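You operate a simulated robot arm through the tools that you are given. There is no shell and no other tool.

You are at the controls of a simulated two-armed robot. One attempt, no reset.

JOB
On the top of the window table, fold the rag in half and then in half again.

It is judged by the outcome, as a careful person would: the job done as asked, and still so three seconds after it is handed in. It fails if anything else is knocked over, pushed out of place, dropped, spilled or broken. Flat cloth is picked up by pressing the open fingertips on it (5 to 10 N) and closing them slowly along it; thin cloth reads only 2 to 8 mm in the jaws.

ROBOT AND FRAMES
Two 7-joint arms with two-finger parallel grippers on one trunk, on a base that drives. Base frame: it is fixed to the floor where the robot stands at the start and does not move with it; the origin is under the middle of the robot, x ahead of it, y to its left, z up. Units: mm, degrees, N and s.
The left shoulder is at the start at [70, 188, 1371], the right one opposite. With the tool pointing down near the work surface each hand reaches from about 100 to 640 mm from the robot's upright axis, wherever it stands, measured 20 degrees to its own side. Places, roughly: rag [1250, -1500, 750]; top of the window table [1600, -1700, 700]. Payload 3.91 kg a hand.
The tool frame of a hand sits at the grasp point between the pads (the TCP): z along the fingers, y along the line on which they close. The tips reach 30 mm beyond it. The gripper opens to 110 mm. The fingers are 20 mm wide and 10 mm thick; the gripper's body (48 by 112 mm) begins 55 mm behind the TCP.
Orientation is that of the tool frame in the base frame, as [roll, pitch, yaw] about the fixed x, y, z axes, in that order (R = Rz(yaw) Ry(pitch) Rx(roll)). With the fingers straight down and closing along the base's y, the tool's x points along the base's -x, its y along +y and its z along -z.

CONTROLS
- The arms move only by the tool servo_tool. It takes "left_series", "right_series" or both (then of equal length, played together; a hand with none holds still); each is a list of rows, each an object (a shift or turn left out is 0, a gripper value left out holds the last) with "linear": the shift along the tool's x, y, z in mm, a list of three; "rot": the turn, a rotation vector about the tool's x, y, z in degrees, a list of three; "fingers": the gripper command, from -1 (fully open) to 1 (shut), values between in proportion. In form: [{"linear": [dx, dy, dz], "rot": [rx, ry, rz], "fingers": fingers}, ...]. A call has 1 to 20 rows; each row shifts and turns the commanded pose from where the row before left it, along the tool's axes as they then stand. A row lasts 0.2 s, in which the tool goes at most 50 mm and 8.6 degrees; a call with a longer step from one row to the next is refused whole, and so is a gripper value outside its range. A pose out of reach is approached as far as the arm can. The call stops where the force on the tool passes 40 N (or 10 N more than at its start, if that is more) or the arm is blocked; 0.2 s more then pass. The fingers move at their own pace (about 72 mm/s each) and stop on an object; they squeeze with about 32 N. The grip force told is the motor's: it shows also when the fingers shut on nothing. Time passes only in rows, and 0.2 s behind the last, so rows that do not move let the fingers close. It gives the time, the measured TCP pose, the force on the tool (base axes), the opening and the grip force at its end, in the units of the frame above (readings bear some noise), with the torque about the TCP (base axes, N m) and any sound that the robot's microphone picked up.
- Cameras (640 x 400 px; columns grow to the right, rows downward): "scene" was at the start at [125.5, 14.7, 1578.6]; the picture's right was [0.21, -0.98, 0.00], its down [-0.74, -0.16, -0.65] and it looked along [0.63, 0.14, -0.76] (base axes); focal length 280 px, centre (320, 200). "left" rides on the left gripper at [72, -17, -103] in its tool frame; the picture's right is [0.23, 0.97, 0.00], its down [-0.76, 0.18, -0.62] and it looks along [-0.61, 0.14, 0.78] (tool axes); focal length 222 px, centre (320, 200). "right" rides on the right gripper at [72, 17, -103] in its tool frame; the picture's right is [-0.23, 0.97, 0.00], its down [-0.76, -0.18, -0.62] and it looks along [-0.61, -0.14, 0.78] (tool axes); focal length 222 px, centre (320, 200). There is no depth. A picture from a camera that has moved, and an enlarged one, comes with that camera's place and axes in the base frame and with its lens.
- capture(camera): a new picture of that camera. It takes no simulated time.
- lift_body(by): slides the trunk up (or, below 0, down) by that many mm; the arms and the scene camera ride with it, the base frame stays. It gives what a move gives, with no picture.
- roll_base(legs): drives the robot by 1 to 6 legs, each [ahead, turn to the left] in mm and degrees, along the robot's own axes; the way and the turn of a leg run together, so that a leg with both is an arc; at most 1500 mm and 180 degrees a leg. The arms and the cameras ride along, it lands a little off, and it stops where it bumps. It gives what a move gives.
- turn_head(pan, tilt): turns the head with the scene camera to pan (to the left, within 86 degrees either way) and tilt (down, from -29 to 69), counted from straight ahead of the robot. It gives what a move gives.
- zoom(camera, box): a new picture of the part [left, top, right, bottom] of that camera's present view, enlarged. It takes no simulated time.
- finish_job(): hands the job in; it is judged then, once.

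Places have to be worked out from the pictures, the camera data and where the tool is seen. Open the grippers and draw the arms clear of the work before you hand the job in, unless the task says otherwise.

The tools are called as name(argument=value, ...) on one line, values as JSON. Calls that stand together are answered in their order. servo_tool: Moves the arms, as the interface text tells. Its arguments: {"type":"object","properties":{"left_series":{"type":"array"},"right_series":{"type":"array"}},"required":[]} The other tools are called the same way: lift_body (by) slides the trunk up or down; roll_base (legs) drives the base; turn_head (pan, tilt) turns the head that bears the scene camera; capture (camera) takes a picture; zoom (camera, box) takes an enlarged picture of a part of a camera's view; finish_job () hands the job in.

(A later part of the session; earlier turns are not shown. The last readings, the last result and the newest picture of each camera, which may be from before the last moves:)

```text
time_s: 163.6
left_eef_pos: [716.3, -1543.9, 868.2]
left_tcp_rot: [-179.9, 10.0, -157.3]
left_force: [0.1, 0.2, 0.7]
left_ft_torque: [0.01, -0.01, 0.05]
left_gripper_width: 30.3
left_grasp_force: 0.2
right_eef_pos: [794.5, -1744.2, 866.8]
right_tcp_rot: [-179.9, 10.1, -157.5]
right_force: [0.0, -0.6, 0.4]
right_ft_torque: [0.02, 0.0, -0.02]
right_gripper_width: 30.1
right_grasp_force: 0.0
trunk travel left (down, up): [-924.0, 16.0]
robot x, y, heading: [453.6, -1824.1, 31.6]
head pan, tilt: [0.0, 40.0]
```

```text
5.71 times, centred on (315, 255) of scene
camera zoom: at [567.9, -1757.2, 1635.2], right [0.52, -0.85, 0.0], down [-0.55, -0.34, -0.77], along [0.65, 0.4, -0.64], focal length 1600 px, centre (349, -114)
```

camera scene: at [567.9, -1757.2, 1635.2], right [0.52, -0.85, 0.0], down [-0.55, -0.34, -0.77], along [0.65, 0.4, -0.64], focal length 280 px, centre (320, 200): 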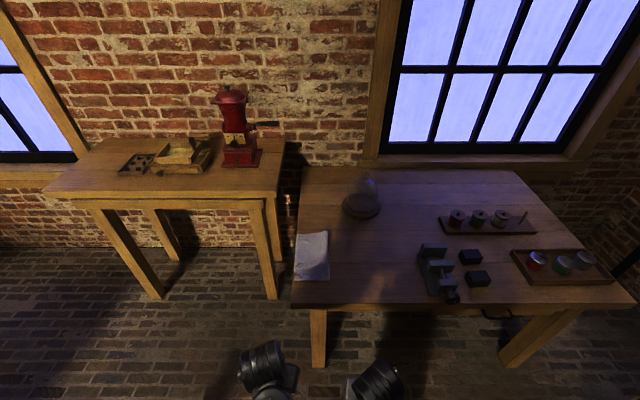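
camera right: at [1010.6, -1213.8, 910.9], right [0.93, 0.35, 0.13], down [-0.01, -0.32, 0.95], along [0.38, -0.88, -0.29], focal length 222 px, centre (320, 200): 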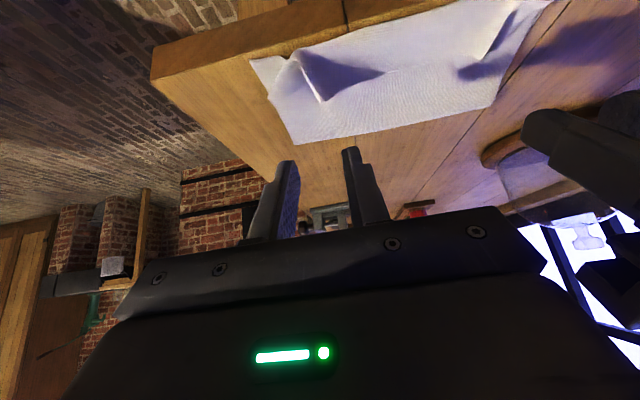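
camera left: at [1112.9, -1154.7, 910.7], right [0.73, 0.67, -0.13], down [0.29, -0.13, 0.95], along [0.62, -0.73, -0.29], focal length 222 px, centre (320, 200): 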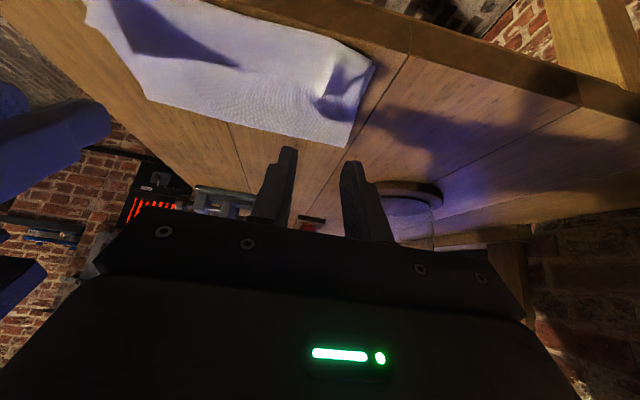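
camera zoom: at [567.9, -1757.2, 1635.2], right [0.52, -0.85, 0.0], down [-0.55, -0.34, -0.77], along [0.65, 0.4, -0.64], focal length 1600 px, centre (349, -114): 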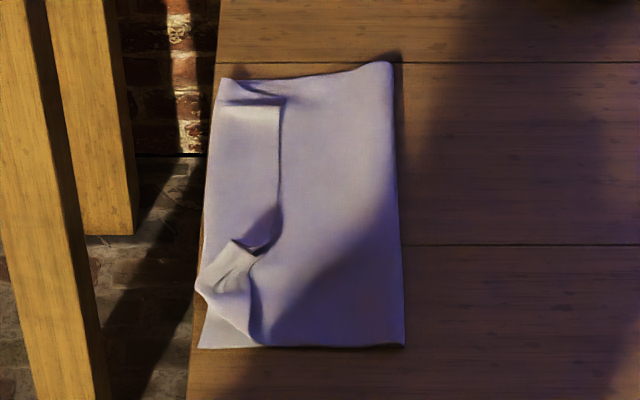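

The top layer's edge seems to lie about 50 mm short of the lower edge in the middle, so this needs a closer look and probably tidying. I drive in to my working spot on this side, about 280 mm off the table.

roll_base(legs=[[362, 0]])

turn_head(pan=0, tilt=60)

capture(camera="scene")

```text
time_s: 165.9
left_eef_pos: [1022.9, -1354.8, 868.3]
left_tcp_rot: [-180.0, 10.0, -157.3]
left_force: [-0.5, 0.2, -0.7]
left_ft_torque: [-0.01, 0.04, -0.04]
left_gripper_width: 30.5
left_grasp_force: 0.0
right_eef_pos: [1101.5, -1554.6, 867.3]
right_tcp_rot: [-179.9, 10.1, -157.5]
right_force: [0.1, 0.1, -0.2]
right_ft_torque: [0.0, 0.01, 0.02]
right_gripper_width: 30.5
right_grasp_force: 0.1
trunk travel left (down, up): [-924.0, 16.0]
robot x, y, heading: [765.0, -1633.5, 31.5]
head pan, tilt: [0.0, 40.0]
```

```text
time_s: 166.8
left_eef_pos: [1022.2, -1354.7, 868.5]
left_tcp_rot: [180.0, 10.0, -157.4]
left_force: [0.7, 0.0, 0.1]
left_ft_torque: [0.04, 0.03, -0.01]
left_gripper_width: 30.3
left_grasp_force: 0.0
right_eef_pos: [1102.6, -1553.9, 867.9]
right_tcp_rot: [-179.8, 10.0, -157.5]
right_force: [-0.4, -0.4, -1.5]
right_ft_torque: [-0.04, -0.04, -0.01]
right_gripper_width: 30.2
right_grasp_force: 0.0
trunk travel left (down, up): [-924.0, 16.0]
robot x, y, heading: [761.5, -1636.6, 32.0]
head pan, tilt: [0.0, 60.0]
```

```text
taken
camera scene: at [859.8, -1577.3, 1608.6], right [0.53, -0.85, 0.0], down [-0.74, -0.45, -0.5], along [0.43, 0.26, -0.87], focal length 280 px, centre (320, 200)
```

scene: 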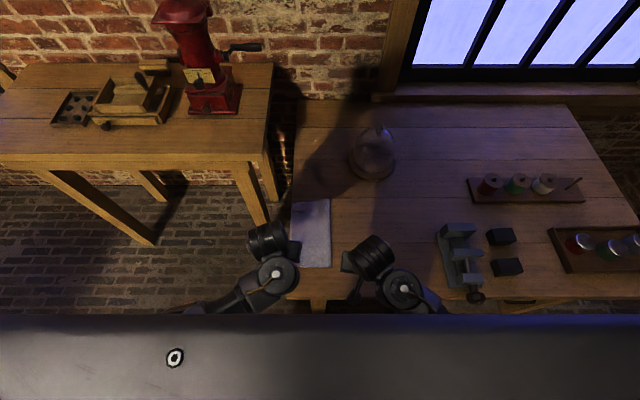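

zoom(camera="scene", box=[270, 185, 370, 275])

capture(camera="left")

capture(camera="right")

```text
4.44 times, centred on (320, 230) of scene
camera zoom: at [859.8, -1577.3, 1608.6], right [0.53, -0.85, 0.0], down [-0.74, -0.45, -0.5], along [0.43, 0.26, -0.87], focal length 1245 px, centre (320, 67)
```

zoom: 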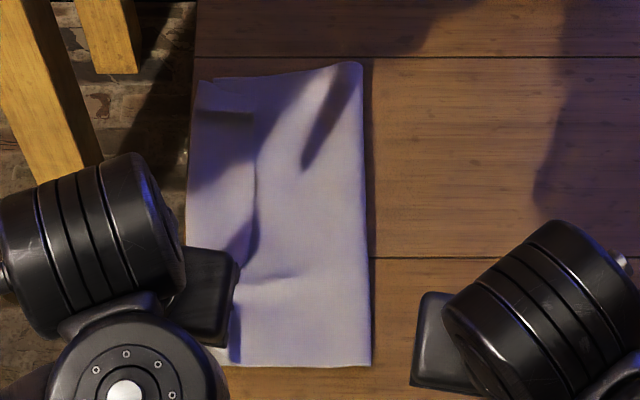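

```text
taken
camera left: at [947.2, -1404.2, 956.5], right [-0.58, 0.81, -0.04], down [0.52, 0.41, 0.75], along [0.62, 0.41, -0.67], focal length 222 px, centre (320, 200)
```

left: 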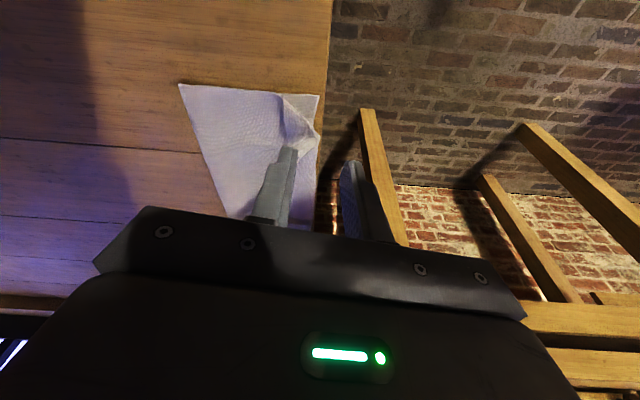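

```text
taken
camera right: at [1012.0, -1573.3, 956.5], right [-0.17, 0.99, 0.04], down [0.66, 0.08, 0.75], along [0.73, 0.15, -0.66], focal length 222 px, centre (320, 200)
```

right: 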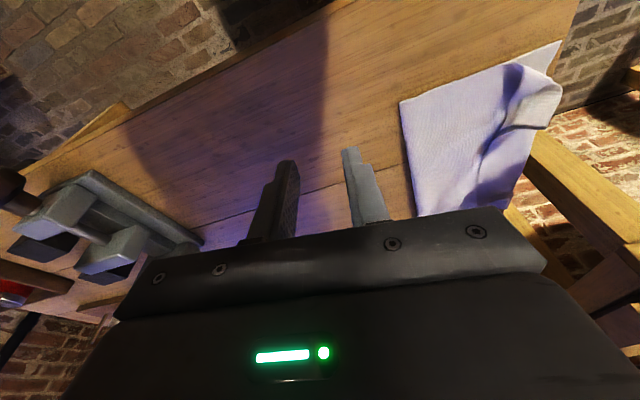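

zoom(camera="right", box=[380, 20, 600, 240])

zoom(camera="left", box=[150, 60, 370, 240])

```text
1.82 times, centred on (490, 130) of right
camera zoom: at [1012.0, -1573.3, 956.5], right [-0.17, 0.99, 0.04], down [0.66, 0.08, 0.75], along [0.73, 0.15, -0.66], focal length 404 px, centre (11, 327)
```

zoom: 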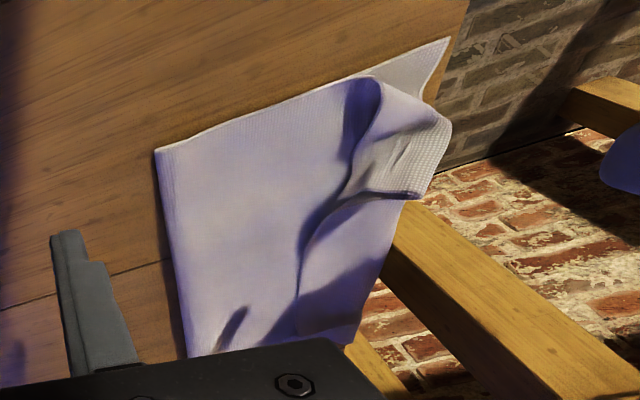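

```text
2.22 times, centred on (260, 150) of left
camera zoom: at [947.2, -1404.2, 956.5], right [-0.58, 0.81, -0.04], down [0.52, 0.41, 0.75], along [0.62, 0.41, -0.67], focal length 494 px, centre (453, 311)
```

zoom: 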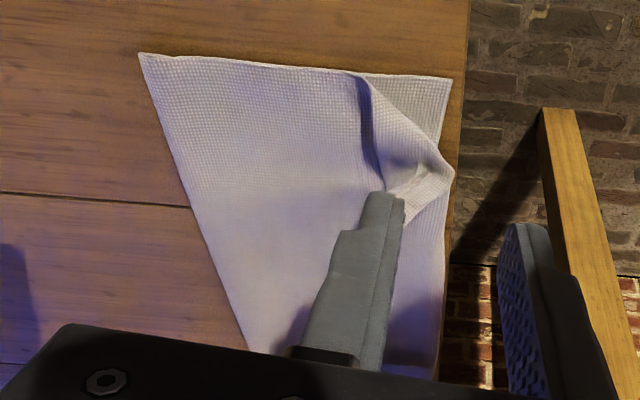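

The close view shows the top layer's last 50 mm lies turned back like a hem, because the hands could not tilt far enough at the near side. I'll refold it from the front end, standing farther back (about 380 mm) so the hands can tilt more; I back out and drive round now.

roll_base(legs=[[-368, 0], [0, 63.5], [1224, 0], [0, -135.4]])

turn_head(pan=0, tilt=40)

capture(camera="scene")

```text
time_s: 183.3
left_eef_pos: [687.5, -759.0, 868.1]
left_tcp_rot: [179.9, 10.0, 132.4]
left_force: [-0.3, -0.1, 0.1]
left_ft_torque: [-0.01, 0.01, 0.03]
left_gripper_width: 30.3
left_grasp_force: 0.1
right_eef_pos: [525.3, -901.9, 867.5]
right_tcp_rot: [180.0, 10.1, 132.1]
right_force: [-0.7, 0.5, 0.7]
right_ft_torque: [-0.02, 0.04, 0.0]
right_gripper_width: 30.3
right_grasp_force: 0.0
trunk travel left (down, up): [-924.0, 16.0]
robot x, y, heading: [331.5, -610.1, -38.7]
head pan, tilt: [0.0, 60.0]
```

```text
time_s: 184.1
left_eef_pos: [687.0, -759.1, 867.5]
left_tcp_rot: [-180.0, 9.9, 132.4]
left_force: [0.2, 0.8, -0.4]
left_ft_torque: [0.0, 0.03, 0.03]
left_gripper_width: 30.2
left_grasp_force: 0.1
right_eef_pos: [524.6, -903.2, 866.5]
right_tcp_rot: [180.0, 10.1, 132.1]
right_force: [0.7, -0.3, 0.6]
right_ft_torque: [-0.02, 0.03, 0.04]
right_gripper_width: 30.2
right_grasp_force: 0.0
trunk travel left (down, up): [-924.0, 16.0]
robot x, y, heading: [334.1, -606.3, -38.6]
head pan, tilt: [0.0, 40.0]
```

```text
taken
camera scene: at [437.6, -694.3, 1635.2], right [-0.62, -0.78, 0.0], down [-0.5, 0.4, -0.77], along [0.6, -0.48, -0.64], focal length 280 px, centre (320, 200)
```

scene: 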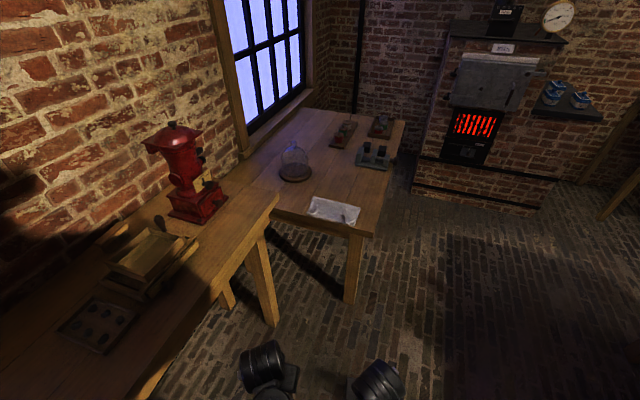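

I'm at the staging point with a clear lane. I drive 650 mm forward to the new stance.

roll_base(legs=[[0, -1.3], [400, 0], [250, 0]])

turn_head(pan=0, tilt=55)

capture(camera="scene")

```text
time_s: 188.4
left_eef_pos: [1180.6, -1179.9, 867.9]
left_tcp_rot: [180.0, 10.0, 131.4]
left_force: [0.4, 0.7, -0.3]
left_ft_torque: [-0.02, 0.02, 0.0]
left_gripper_width: 30.2
left_grasp_force: 0.0
right_eef_pos: [1016.9, -1318.2, 866.9]
right_tcp_rot: [180.0, 10.1, 131.1]
right_force: [-0.2, 0.4, 0.2]
right_ft_torque: [-0.01, -0.01, 0.05]
right_gripper_width: 30.4
right_grasp_force: 0.0
trunk travel left (down, up): [-924.0, 16.0]
robot x, y, heading: [831.4, -1023.3, -39.6]
head pan, tilt: [0.0, 40.0]
```

```text
time_s: 189.1
left_eef_pos: [1182.0, -1182.1, 867.9]
left_tcp_rot: [-180.0, 10.0, 131.4]
left_force: [-0.5, 0.0, -0.4]
left_ft_torque: [-0.02, -0.01, 0.01]
left_gripper_width: 30.4
left_grasp_force: 0.1
right_eef_pos: [1017.1, -1318.0, 866.7]
right_tcp_rot: [-179.8, 10.1, 131.1]
right_force: [0.0, 0.6, 0.2]
right_ft_torque: [0.0, 0.03, 0.01]
right_gripper_width: 30.4
right_grasp_force: 0.1
trunk travel left (down, up): [-924.0, 16.0]
robot x, y, heading: [832.5, -1022.8, -40.0]
head pan, tilt: [0.0, 55.0]
```

```text
taken
camera scene: at [923.8, -1102.3, 1614.6], right [-0.64, -0.77, 0.0], down [-0.63, 0.52, -0.57], along [0.44, -0.37, -0.82], focal length 280 px, centre (320, 200)
```

scene: 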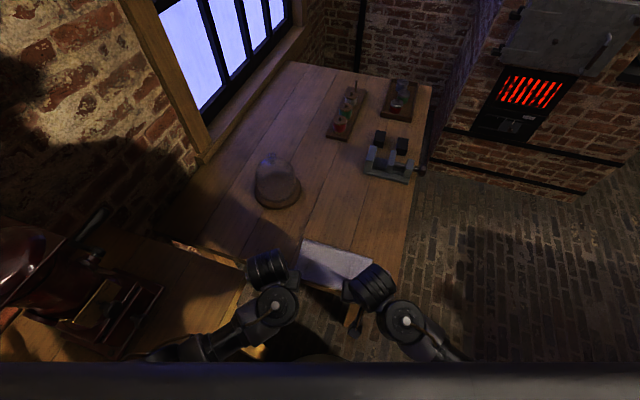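

I'm in position without contact. I look at the open edge with the wrist cameras.

capture(camera="left")

capture(camera="right")

zoom(camera="scene", box=[280, 225, 400, 305])

```text
taken
camera left: at [1109.5, -1124.1, 956.4], right [0.58, 0.81, -0.04], down [0.56, -0.36, 0.75], along [0.59, -0.46, -0.67], focal length 222 px, centre (320, 200)
```

left: 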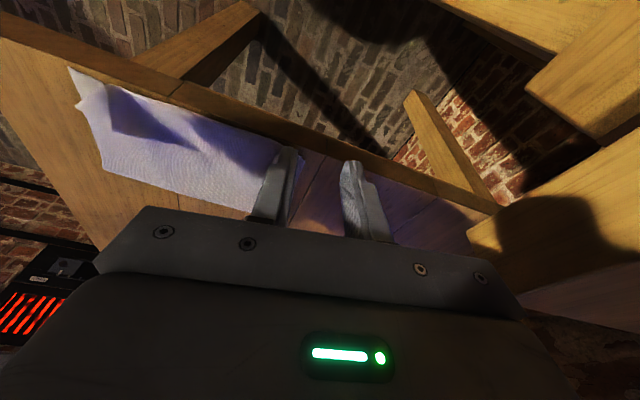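

```text
taken
camera right: at [969.9, -1240.7, 956.4], right [0.88, 0.47, 0.04], down [0.29, -0.6, 0.75], along [0.38, -0.65, -0.66], focal length 222 px, centre (320, 200)
```

right: 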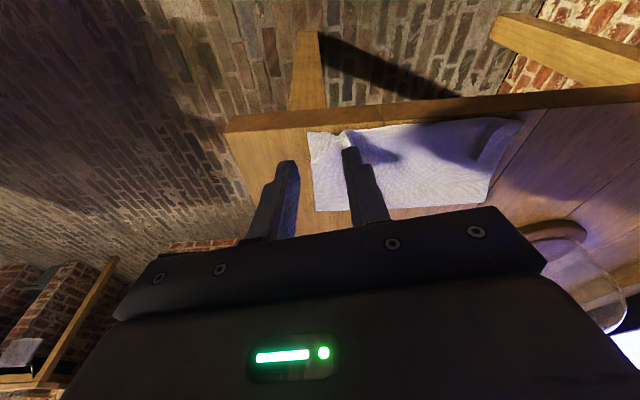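

```text
5.00 times, centred on (340, 265) of scene
camera zoom: at [923.8, -1102.3, 1614.6], right [-0.64, -0.77, 0.0], down [-0.63, 0.52, -0.57], along [0.44, -0.37, -0.82], focal length 1400 px, centre (220, -125)
```

zoom: 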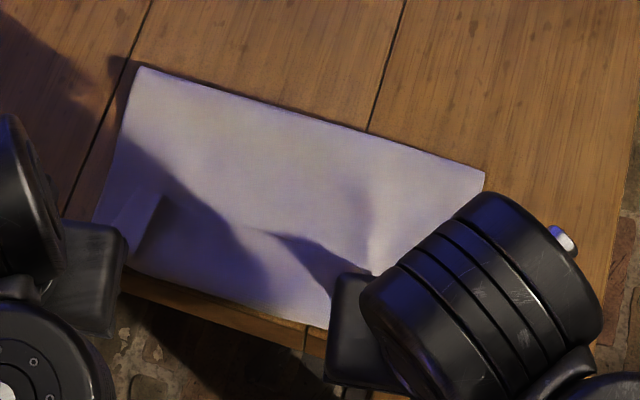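

The hands hide part of the edge. I move them back 90 mm and look again.

servo_tool(left_series=[{"linear": [8, -2, -1]}, {"linear": [16, -4, -2]}, {"linear": [20, -6, -2]}, {"linear": [20, -6, -2]}, {"linear": [16, -2, -2]}, {"linear": [8, 0, 0]}, {"linear": [0, 0, 0]}], right_series=[{"linear": [6, -8, -1]}, {"linear": [10, -16, -2]}, {"linear": [14, -20, -2]}, {"linear": [14, -20, -2]}, {"linear": [10, -16, -2]}, {"linear": [6, -8, 0]}, {"linear": [0, 0, 0]}])

zoom(camera="scene", box=[280, 225, 400, 305])

capture(camera="right")

capture(camera="left")

```text
time_s: 190.7
left_eef_pos: [1107.9, -1127.4, 860.7]
left_tcp_rot: [179.9, 9.9, 131.3]
left_force: [-0.7, 0.6, -0.7]
left_ft_torque: [-0.01, 0.01, 0.0]
left_gripper_width: 30.4
left_grasp_force: 0.1
right_eef_pos: [910.5, -1331.8, 864.9]
right_tcp_rot: [179.9, 10.0, 131.0]
right_force: [-0.4, 0.2, 0.3]
right_ft_torque: [-0.04, 0.0, 0.0]
right_gripper_width: 30.3
right_grasp_force: 0.0
trunk travel left (down, up): [-924.0, 16.0]
robot x, y, heading: [831.9, -1018.8, -39.7]
head pan, tilt: [0.0, 55.0]
```

```text
5.00 times, centred on (340, 265) of scene
camera zoom: at [923.5, -1102.1, 1614.6], right [-0.64, -0.77, 0.0], down [-0.63, 0.52, -0.57], along [0.44, -0.37, -0.82], focal length 1400 px, centre (220, -125)
```

zoom: 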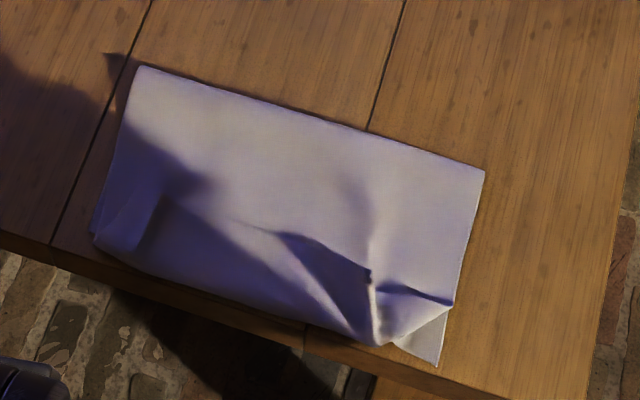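

```text
taken
camera right: at [863.7, -1253.1, 955.0], right [0.88, 0.47, 0.04], down [0.29, -0.6, 0.75], along [0.38, -0.65, -0.66], focal length 222 px, centre (320, 200)
```

right: 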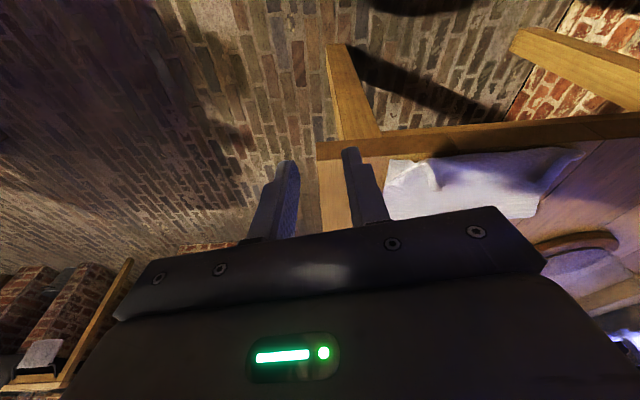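

```text
taken
camera left: at [1036.0, -1071.0, 949.9], right [0.58, 0.81, -0.04], down [0.56, -0.37, 0.75], along [0.59, -0.46, -0.67], focal length 222 px, centre (320, 200)
```

left: 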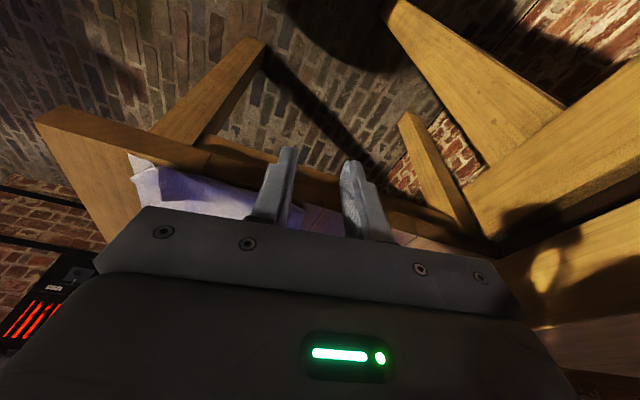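

The view from the front shows the top layer's free edge lying turned back about 50 mm from the table-end side, with a ridge at the right. I bring the hands, levelled and aligned with the table, above that free edge at about 135 and 272 mm from the table's side.

servo_tool(left_series=[{"linear": [0, 0, 6], "rot": [0, 0, 4]}, {"linear": [0, 0, 8], "rot": [0, 0, 5.5]}, {"linear": [0, 0, 8], "rot": [0, 5, 0]}, {"linear": [-5, 0, 0], "rot": [0, 5, 0]}, {"linear": [-12, 0, 0]}, {"linear": [-20, -1, 0]}, {"linear": [-24, -1, 0]}, {"linear": [-26, -1, 0]}, {"linear": [-26, -1, 0]}, {"linear": [-26, -1, 0]}, {"linear": [-24, -1, 0]}, {"linear": [-16, -1, 0]}, {"linear": [-9, 0, 0]}, {"linear": [-3, 0, 0]}, {"linear": [0, 0, 0]}], right_series=[{"linear": [0, 0, 6], "rot": [0, 0, 4]}, {"linear": [0, 0, 8], "rot": [0, 0, 5.2]}, {"linear": [0, 0, 8], "rot": [0, 5, 0]}, {"linear": [-4, 4, 0], "rot": [0, 5, 0]}, {"linear": [-8, 8, 0]}, {"linear": [-13, 14, 0]}, {"linear": [-16, 17, 0]}, {"linear": [-16, 18, 0]}, {"linear": [-16, 18, 0]}, {"linear": [-16, 18, 0]}, {"linear": [-14, 16, 0]}, {"linear": [-10, 11, 0]}, {"linear": [-6, 6, 0]}, {"linear": [-3, 2, 0]}, {"linear": [0, 0, 0]}])

capture(camera="right")

capture(camera="left")

```text
time_s: 193.9
left_eef_pos: [1208.6, -1288.4, 835.6]
left_tcp_rot: [177.8, -0.5, 122.2]
left_force: [0.1, 0.6, 0.2]
left_ft_torque: [0.0, 0.0, 0.03]
left_gripper_width: 30.2
left_grasp_force: 0.1
right_eef_pos: [1088.8, -1367.0, 846.3]
right_tcp_rot: [178.4, 0.0, 122.2]
right_force: [0.6, 0.4, 0.3]
right_ft_torque: [0.01, -0.02, 0.02]
right_gripper_width: 30.3
right_grasp_force: 0.1
trunk travel left (down, up): [-924.0, 16.0]
robot x, y, heading: [830.8, -1021.5, -39.8]
head pan, tilt: [0.0, 55.0]
```

```text
taken
camera right: at [1062.0, -1299.1, 951.8], right [0.95, 0.32, 0.03], down [0.24, -0.75, 0.62], along [0.22, -0.58, -0.79], focal length 222 px, centre (320, 200)
```

right: 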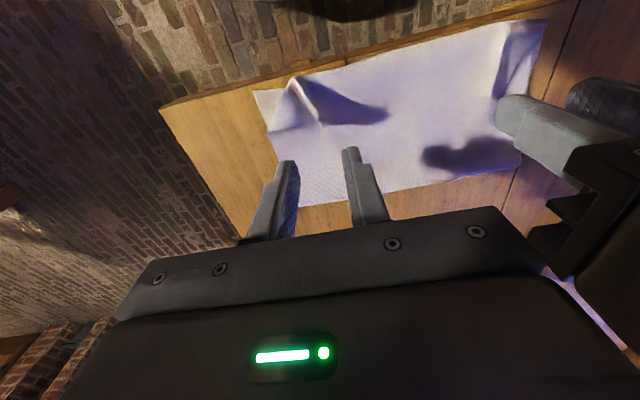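

```text
taken
camera left: at [1153.3, -1239.5, 938.5], right [0.7, 0.71, 0.04], down [0.54, -0.57, 0.62], along [0.46, -0.42, -0.78], focal length 222 px, centre (320, 200)
```

left: 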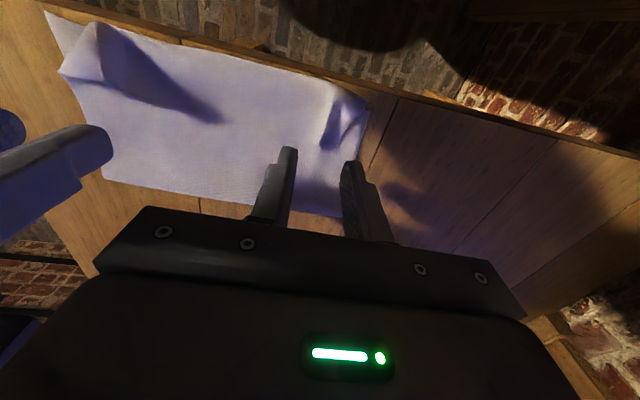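

zoom(camera="right", box=[240, 10, 560, 210])

zoom(camera="left", box=[40, 10, 400, 235])

```text
2.00 times, centred on (400, 110) of right
camera zoom: at [1062.0, -1299.1, 951.8], right [0.95, 0.32, 0.03], down [0.24, -0.75, 0.62], along [0.22, -0.58, -0.79], focal length 444 px, centre (160, 380)
```

zoom: 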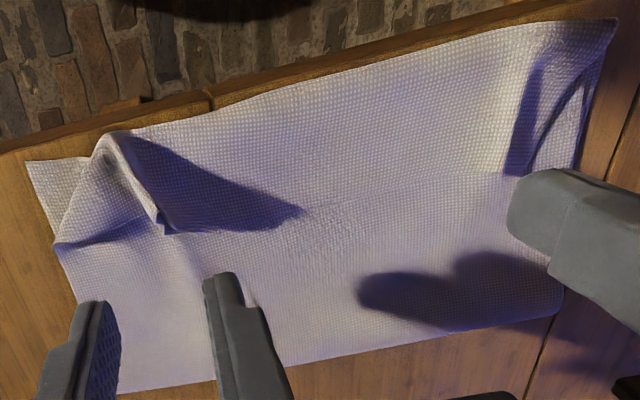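

```text
1.78 times, centred on (220, 122) of left
camera zoom: at [1153.3, -1239.5, 938.5], right [0.7, 0.71, 0.04], down [0.54, -0.57, 0.62], along [0.46, -0.42, -0.78], focal length 395 px, centre (498, 338)
```

zoom: 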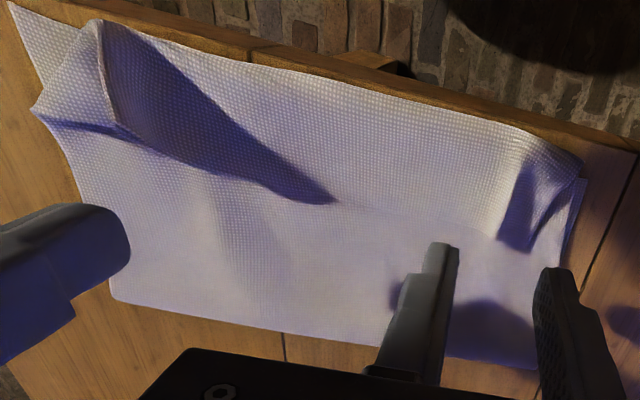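

Now it is plain: the top layer's end strip lies turned back, and the two pinch ridges are still standing. I set the jaws astride those ridges and go down until the tips are just above the cloth, to take only that strip.

servo_tool(left_series=[{"linear": [2, 3, 4], "rot": [2.2, -0.5, 0], "fingers": 0.09}, {"linear": [2, 2, 8]}, {"linear": [0, 0, 10]}, {"linear": [0, 0, 10]}, {"linear": [0, 0, 8]}, {"linear": [0, 0, 6]}, {"linear": [0, 0, 4]}, {"linear": [0, 0, 0]}], right_series=[{"linear": [6, 0, 6], "rot": [1.6, 0, 0], "fingers": 0.09}, {"linear": [7, -1, 10]}, {"linear": [4, 0, 12]}, {"linear": [0, 0, 12]}, {"linear": [0, 0, 10]}, {"linear": [0, 0, 6]}, {"linear": [0, 0, 5]}, {"linear": [0, 0, 0]}])

capture(camera="right")

capture(camera="left")

```text
time_s: 195.9
left_eef_pos: [1217.1, -1263.0, 774.2]
left_tcp_rot: [178.9, -1.3, 122.6]
left_force: [-0.8, 0.5, 0.1]
left_ft_torque: [-0.02, 0.0, 0.02]
left_gripper_width: 50.3
left_grasp_force: 0.5
right_eef_pos: [1080.7, -1352.6, 785.4]
right_tcp_rot: [180.0, -0.1, 122.0]
right_force: [-0.5, -0.2, 0.6]
right_ft_torque: [0.01, 0.01, -0.03]
right_gripper_width: 50.4
right_grasp_force: 0.1
trunk travel left (down, up): [-924.0, 16.0]
robot x, y, heading: [828.5, -1022.4, -39.9]
head pan, tilt: [0.0, 55.0]
stopped in row 8 (left hand): the arm was blocked; the commanded pose is now the measured one
```

```text
taken
camera right: at [1054.9, -1282.8, 890.0], right [0.95, 0.32, 0.0], down [0.25, -0.74, 0.62], along [0.2, -0.59, -0.78], focal length 222 px, centre (320, 200)
```

right: 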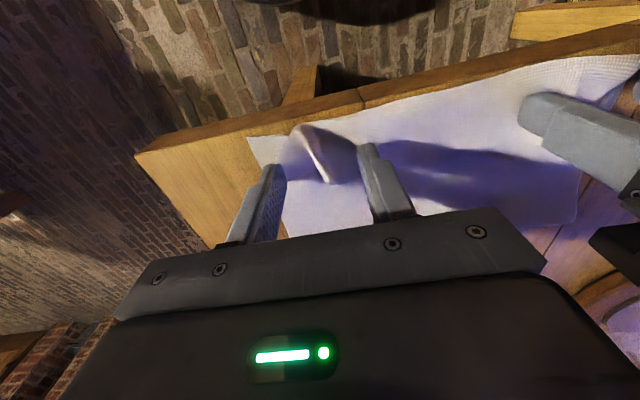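

```text
taken
camera left: at [1163.7, -1214.3, 878.8], right [0.7, 0.71, 0.02], down [0.56, -0.56, 0.61], along [0.45, -0.41, -0.79], focal length 222 px, centre (320, 200)
```

left: 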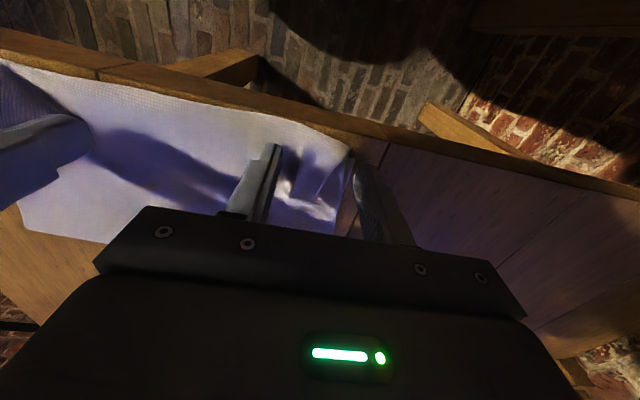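

The left arm hit its inner limit again, being too close to my centre line. I raise the trunk and hands clear of the cloth and turn the base 4° to the right so both hands work evenly.

lift_body(by=15)

servo_tool(left_series=[{"linear": [0, 0, -6], "rot": [1, 0, 0]}, {"linear": [0, 0, -10]}, {"linear": [0, 0, -12]}, {"linear": [0, 0, -12]}, {"linear": [0, 0, 0]}], right_series=[{"linear": [0, 0, -6]}, {"linear": [0, 0, -10]}, {"linear": [0, 0, -12]}, {"linear": [0, 0, -12]}, {"linear": [0, 0, 0]}])

```text
time_s: 196.6
left_eef_pos: [1216.2, -1266.2, 789.8]
left_tcp_rot: [179.0, -1.3, 122.5]
left_force: [1.0, 0.4, 0.7]
left_ft_torque: [-0.01, 0.05, 0.01]
left_gripper_width: 50.2
left_grasp_force: 0.0
right_eef_pos: [1079.1, -1354.0, 800.6]
right_tcp_rot: [179.9, -0.1, 121.9]
right_force: [0.0, -0.8, -0.7]
right_ft_torque: [-0.04, 0.0, 0.01]
right_gripper_width: 50.0
right_grasp_force: 0.0
trunk travel left (down, up): [-939.0, 1.0]
robot x, y, heading: [831.4, -1022.1, -39.5]
head pan, tilt: [0.0, 55.0]
```

```text
time_s: 197.8
left_eef_pos: [1214.8, -1267.3, 830.4]
left_tcp_rot: [-179.8, -1.3, 122.4]
left_force: [0.2, 0.2, -0.5]
left_ft_torque: [0.02, 0.03, 0.01]
left_gripper_width: 50.4
left_grasp_force: 0.2
right_eef_pos: [1079.2, -1354.0, 841.7]
right_tcp_rot: [179.9, -0.2, 122.0]
right_force: [-0.2, 0.9, -0.8]
right_ft_torque: [0.01, 0.05, -0.01]
right_gripper_width: 50.4
right_grasp_force: 0.0
trunk travel left (down, up): [-939.0, 1.0]
robot x, y, heading: [829.3, -1021.1, -39.8]
head pan, tilt: [0.0, 55.0]
```

roll_base(legs=[[0, -5]])

servo_tool(left_series=[{"linear": [-3, 8, 0], "rot": [0, -0.5, -2.5]}, {"linear": [-5, 12, 0], "rot": [0, -0.5, -2.5]}, {"linear": [-4, 10, 0]}, {"linear": [0, 4, 0]}, {"linear": [0, 0, 0]}], right_series=[{"linear": [3, 8, 0], "rot": [0, 0, -2.5]}, {"linear": [4, 12, 0], "rot": [0, 0, -2.5]}, {"linear": [3, 10, 0]}, {"linear": [0, 4, 0]}, {"linear": [0, 0, 0]}])

capture(camera="right")

capture(camera="left")

```text
time_s: 198.7
left_eef_pos: [1194.1, -1299.2, 829.7]
left_tcp_rot: [-179.8, -1.2, 117.5]
left_force: [0.2, 0.7, 0.3]
left_ft_torque: [-0.03, 0.0, 0.02]
left_gripper_width: 50.3
left_grasp_force: 0.0
right_eef_pos: [1049.8, -1373.4, 841.3]
right_tcp_rot: [-179.9, 0.0, 116.9]
right_force: [1.1, 0.1, -0.2]
right_ft_torque: [0.04, -0.01, 0.01]
right_gripper_width: 50.0
right_grasp_force: 0.1
trunk travel left (down, up): [-939.0, 1.0]
robot x, y, heading: [830.4, -1023.9, -44.7]
head pan, tilt: [0.0, 55.0]
```

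```text
time_s: 199.9
left_eef_pos: [1227.9, -1291.5, 829.9]
left_tcp_rot: [-179.9, -0.1, 122.4]
left_force: [0.3, 0.2, 0.7]
left_ft_torque: [0.0, -0.02, 0.0]
left_gripper_width: 50.1
left_grasp_force: 0.1
right_eef_pos: [1074.9, -1348.4, 840.2]
right_tcp_rot: [-180.0, -0.1, 122.1]
right_force: [-0.1, 0.6, -0.3]
right_ft_torque: [0.01, -0.01, 0.03]
right_gripper_width: 50.1
right_grasp_force: 0.0
trunk travel left (down, up): [-939.0, 1.0]
robot x, y, heading: [826.8, -1022.3, -44.5]
head pan, tilt: [0.0, 55.0]
```

```text
taken
camera right: at [1049.6, -1277.8, 945.0], right [0.95, 0.32, 0.0], down [0.25, -0.74, 0.62], along [0.2, -0.59, -0.78], focal length 222 px, centre (320, 200)
```

right: 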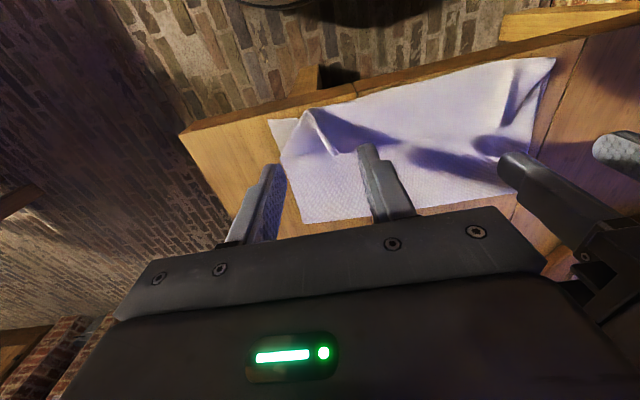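

```text
taken
camera left: at [1175.7, -1239.5, 933.4], right [0.7, 0.71, 0.0], down [0.56, -0.55, 0.62], along [0.44, -0.43, -0.78], focal length 222 px, centre (320, 200)
```

left: 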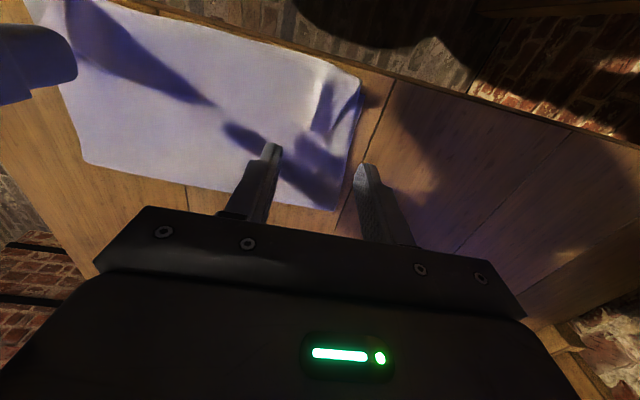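

zoom(camera="left", box=[220, 40, 400, 210])

zoom(camera="right", box=[250, 80, 430, 220])

```text
2.35 times, centred on (310, 125) of left
camera zoom: at [1175.7, -1239.5, 933.4], right [0.7, 0.71, 0.0], down [0.56, -0.55, 0.62], along [0.44, -0.43, -0.78], focal length 523 px, centre (344, 376)
```

zoom: 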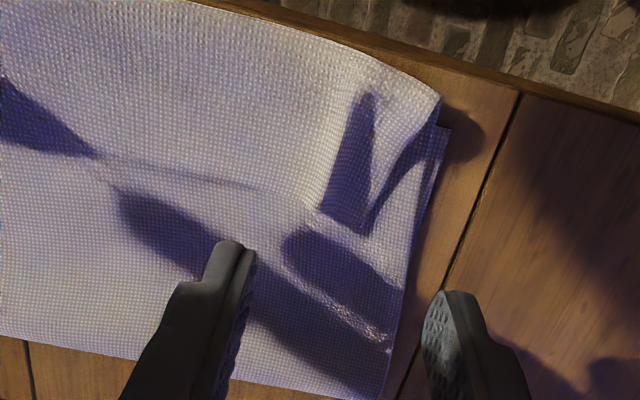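

```text
2.86 times, centred on (340, 150) of right
camera zoom: at [1049.6, -1277.8, 945.0], right [0.95, 0.32, 0.0], down [0.25, -0.74, 0.62], along [0.2, -0.59, -0.78], focal length 635 px, centre (263, 343)
```

zoom: 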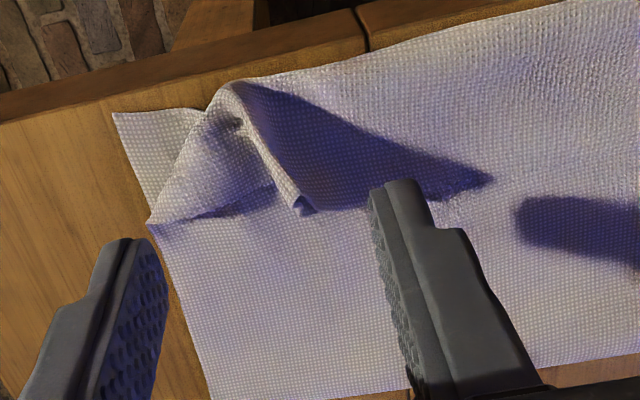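

I now aim each pinch 12 mm inside the free edge at the two standing ridges: left back 14 mm, right forward 8 mm. Then down to just above the layers.

servo_tool(left_series=[{"linear": [7, 0, 4]}, {"linear": [7, 0, 8]}, {"linear": [0, 0, 10]}, {"linear": [0, 0, 10]}, {"linear": [0, 0, 8]}, {"linear": [0, 0, 6]}, {"linear": [0, 0, 4]}, {"linear": [0, 0, 0]}], right_series=[{"linear": [-4, 2, 6]}, {"linear": [-4, 1.5, 10]}, {"linear": [0, 0, 12]}, {"linear": [0, 0, 12]}, {"linear": [0, 0, 10]}, {"linear": [0, 0, 7]}, {"linear": [0, 0, 4]}, {"linear": [0, 0, 0]}])

capture(camera="right")

capture(camera="left")

```text
time_s: 201.7
left_eef_pos: [1222.0, -1279.7, 781.6]
left_tcp_rot: [180.0, -0.2, 122.6]
left_force: [0.0, -0.5, 0.2]
left_ft_torque: [0.03, -0.05, -0.02]
left_gripper_width: 50.2
left_grasp_force: 0.0
right_eef_pos: [1082.4, -1353.5, 781.4]
right_tcp_rot: [180.0, -0.1, 122.0]
right_force: [-0.2, -0.2, -0.5]
right_ft_torque: [-0.02, -0.03, -0.01]
right_gripper_width: 50.1
right_grasp_force: 0.1
trunk travel left (down, up): [-939.0, 1.0]
robot x, y, heading: [831.1, -1018.6, -44.6]
head pan, tilt: [0.0, 55.0]
```

```text
taken
camera right: at [1057.1, -1282.6, 884.4], right [0.95, 0.32, 0.0], down [0.25, -0.74, 0.62], along [0.2, -0.59, -0.78], focal length 222 px, centre (320, 200)
```

right: 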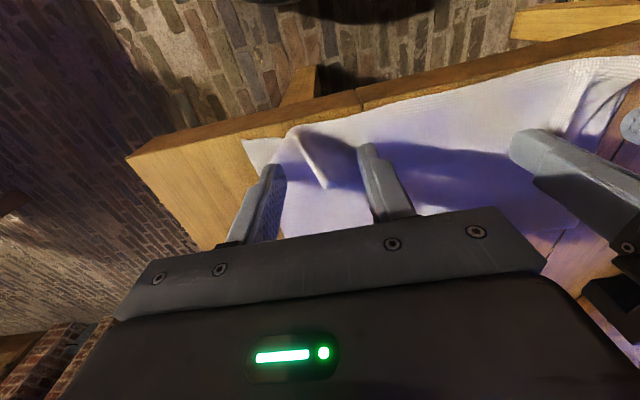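

```text
taken
camera left: at [1168.2, -1228.3, 883.7], right [0.7, 0.71, 0.0], down [0.56, -0.55, 0.62], along [0.44, -0.43, -0.78], focal length 222 px, centre (320, 200)
```

left: 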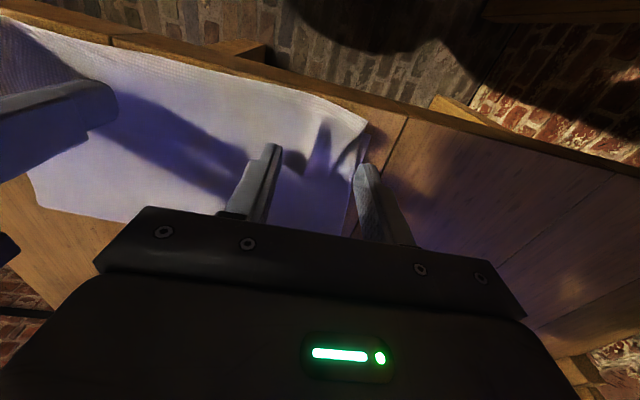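

The ridges stand between the fingers on both sides. I lower 3 mm and close slowly on them.

servo_tool(left_series=[{"linear": [0, 0, 2]}, {"linear": [0, 0, 1.5]}, {"fingers": 0.2}, {"fingers": 0.3}, {"fingers": 0.4}, {"fingers": 0.5}, {"fingers": 0.6}, {"fingers": 0.7}, {"fingers": 0.8}, {"fingers": 0.9}, {"fingers": 1.0}, {"fingers": 1.0}, {"fingers": 1.0}], right_series=[{"linear": [0, 0, 2]}, {"linear": [0, 0, 1.5]}, {"fingers": 0.2}, {"fingers": 0.3}, {"fingers": 0.4}, {"fingers": 0.5}, {"fingers": 0.6}, {"fingers": 0.7}, {"fingers": 0.8}, {"fingers": 0.9}, {"fingers": 1.0}, {"fingers": 1.0}, {"fingers": 1.0}])

capture(camera="right")

capture(camera="left")

```text
time_s: 204.5
left_eef_pos: [1220.8, -1280.8, 775.9]
left_tcp_rot: [180.0, -0.2, 122.4]
left_force: [-4.3, -2.1, 3.7]
left_ft_torque: [-0.1, 0.13, 0.01]
left_gripper_width: 1.9
left_grasp_force: 32.2
right_eef_pos: [1082.8, -1351.9, 776.9]
right_tcp_rot: [179.9, 0.0, 122.1]
right_force: [3.9, 2.5, 1.7]
right_ft_torque: [0.08, -0.13, 0.03]
right_gripper_width: 2.5
right_grasp_force: 32.0
trunk travel left (down, up): [-939.0, 1.0]
robot x, y, heading: [831.2, -1020.5, -44.4]
head pan, tilt: [0.0, 55.0]
```

```text
taken
camera right: at [1056.9, -1282.6, 881.1], right [0.95, 0.32, 0.0], down [0.25, -0.74, 0.62], along [0.2, -0.59, -0.78], focal length 222 px, centre (320, 200)
```

right: 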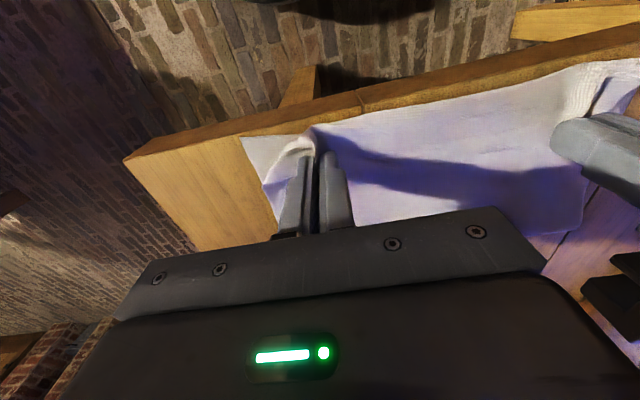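

```text
taken
camera left: at [1167.8, -1228.3, 880.0], right [0.7, 0.71, 0.0], down [0.56, -0.55, 0.62], along [0.44, -0.43, -0.78], focal length 222 px, centre (320, 200)
```

left: 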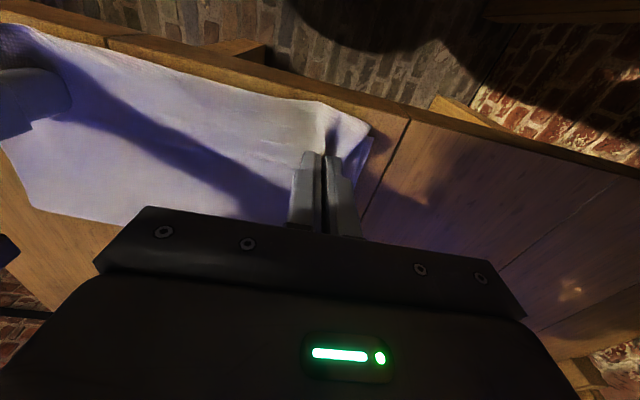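

Both hold (1.9 and 2.5 mm). I lift about 70 mm to open the turned-back strip and check what has come up.

servo_tool(left_series=[{"linear": [0, -1, -5]}, {"linear": [0, 0, -8], "rot": [0, -2, 0]}, {"linear": [-2.4, 0, -11.9], "rot": [0, -2, 0]}, {"linear": [-5, 0, -13.7], "rot": [0, -2, 0]}, {"linear": [-7.4, 0, -13.3], "rot": [0, -2, 0]}, {"linear": [-9.6, 0, -10.8], "rot": [0, -2, 0]}, {"linear": [-5.8, 0, -4]}, {"linear": [0, 0, 0]}], right_series=[{"linear": [0, 1, -5]}, {"linear": [0, 0, -8], "rot": [0, -2, 0]}, {"linear": [-2.4, 0, -11.9], "rot": [0, -2, 0]}, {"linear": [-5, 0, -13.7], "rot": [0, -2, 0]}, {"linear": [-7.4, 0, -13.3], "rot": [0, -2, 0]}, {"linear": [-9.6, 0, -10.8], "rot": [0, -2, 0]}, {"linear": [-5.8, 0, -4]}, {"linear": [0, 0, 0]}])

capture(camera="right")

capture(camera="left")

capture(camera="scene")

```text
time_s: 206.3
left_eef_pos: [1233.3, -1301.5, 848.1]
left_tcp_rot: [-180.0, 9.8, 122.5]
left_force: [-2.6, -0.8, -0.5]
left_ft_torque: [-0.06, 0.05, 0.01]
left_gripper_width: 1.9
left_grasp_force: 32.0
right_eef_pos: [1095.6, -1373.3, 846.3]
right_tcp_rot: [-180.0, 10.1, 122.1]
right_force: [2.8, 1.0, 0.8]
right_ft_torque: [0.06, -0.09, 0.02]
right_gripper_width: 2.5
right_grasp_force: 31.9
trunk travel left (down, up): [-939.0, 1.0]
robot x, y, heading: [832.0, -1022.0, -44.7]
head pan, tilt: [0.0, 55.0]
```

```text
taken
camera right: at [1062.3, -1288.7, 936.6], right [0.94, 0.33, 0.04], down [0.19, -0.64, 0.75], along [0.27, -0.7, -0.67], focal length 222 px, centre (320, 200)
```

right: 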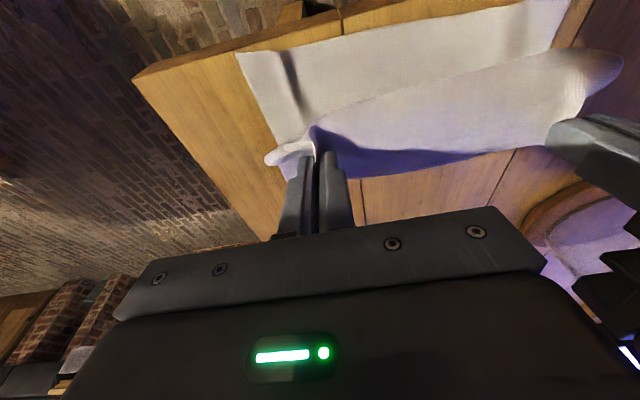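

```text
taken
camera left: at [1171.6, -1235.7, 936.4], right [0.7, 0.71, -0.04], down [0.5, -0.45, 0.74], along [0.51, -0.54, -0.67], focal length 222 px, centre (320, 200)
```

left: 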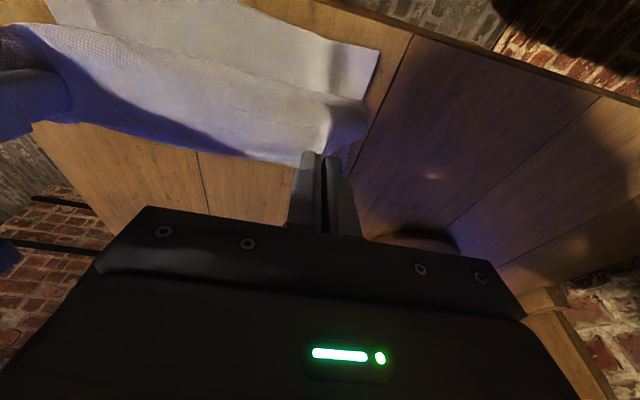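

```text
taken
camera scene: at [915.9, -1109.5, 1629.6], right [-0.7, -0.71, 0.0], down [-0.58, 0.58, -0.57], along [0.41, -0.4, -0.82], focal length 280 px, centre (320, 200)
```

scene: 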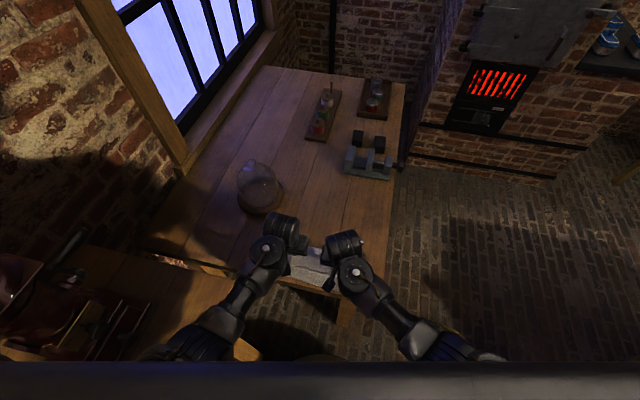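

Just the top layer has come up; the lower layer lies flat with its edge at the table end. I carry the held edge up and forward until it stands about above the true middle of the rag.

servo_tool(left_series=[{"linear": [-11.8, 0, -5.6], "rot": [0, -2.5, 0]}, {"linear": [-12, 0, -5.1], "rot": [0, -2.5, 0]}, {"linear": [-12.2, 0, -4.6], "rot": [0, -2.5, 0]}, {"linear": [-12.4, 0, -4.1], "rot": [0, -2.5, 0]}, {"linear": [-12.6, 0, -3.5], "rot": [0, -2.5, 0]}, {"linear": [-12.7, 0, -2.9], "rot": [0, -2.5, 0]}, {"linear": [-12.8, 0, -2.4], "rot": [0, -2.5, 0]}, {"linear": [-12.9, 0, -1.8], "rot": [0, -2.5, 0]}, {"linear": [0, 0, 0]}], right_series=[{"linear": [-13, 0, -5.4], "rot": [0, -2.5, 0]}, {"linear": [-13.3, 0, -4.8], "rot": [0, -2.5, 0]}, {"linear": [-13.5, 0, -4.3], "rot": [0, -2.5, 0]}, {"linear": [-13.6, 0, -3.7], "rot": [0, -2.5, 0]}, {"linear": [-13.8, 0, -3.1], "rot": [0, -2.5, 0]}, {"linear": [-13.9, 0, -2.5], "rot": [0, -2.5, 0]}, {"linear": [-14, 0, -1.9], "rot": [0, -2.5, 0]}, {"linear": [-14.1, 0, -1.2], "rot": [0, -2.5, 0]}, {"linear": [0, 0, 0]}])

capture(camera="right")

capture(camera="left")

capture(camera="scene")

```text
time_s: 208.3
left_eef_pos: [1278.1, -1373.7, 906.6]
left_tcp_rot: [179.9, 29.8, 122.5]
left_force: [-4.3, -1.9, -0.8]
left_ft_torque: [-0.06, 0.11, 0.01]
left_gripper_width: 1.9
left_grasp_force: 32.2
right_eef_pos: [1146.3, -1455.3, 906.5]
right_tcp_rot: [-180.0, 30.1, 122.1]
right_force: [3.9, 3.2, -0.1]
right_ft_torque: [0.08, -0.09, 0.06]
right_gripper_width: 2.2
right_grasp_force: 31.8
trunk travel left (down, up): [-939.0, 1.0]
robot x, y, heading: [830.5, -1021.0, -44.9]
head pan, tilt: [0.0, 55.0]
```

```text
taken
camera right: at [1099.2, -1348.3, 960.7], right [0.93, 0.35, 0.11], down [0.03, -0.39, 0.92], along [0.37, -0.85, -0.37], focal length 222 px, centre (320, 200)
```

right: 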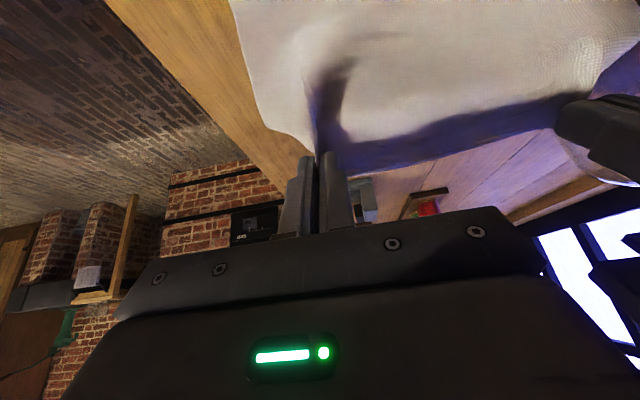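

```text
taken
camera left: at [1203.7, -1286.1, 960.5], right [0.72, 0.69, -0.11], down [0.34, -0.2, 0.92], along [0.61, -0.7, -0.38], focal length 222 px, centre (320, 200)
```

left: 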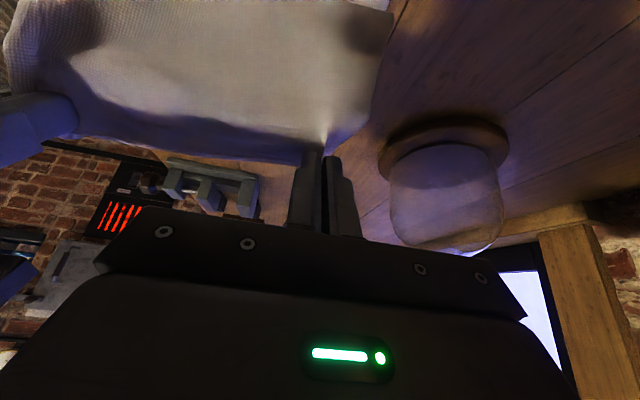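

```text
taken
camera scene: at [916.0, -1109.6, 1629.6], right [-0.7, -0.71, 0.0], down [-0.58, 0.58, -0.57], along [0.41, -0.4, -0.82], focal length 280 px, centre (320, 200)
```

scene: 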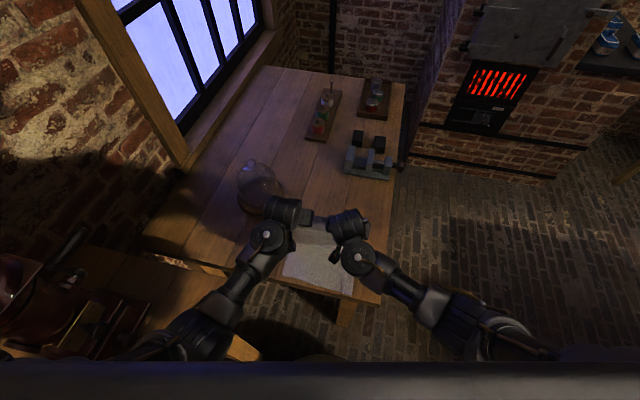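

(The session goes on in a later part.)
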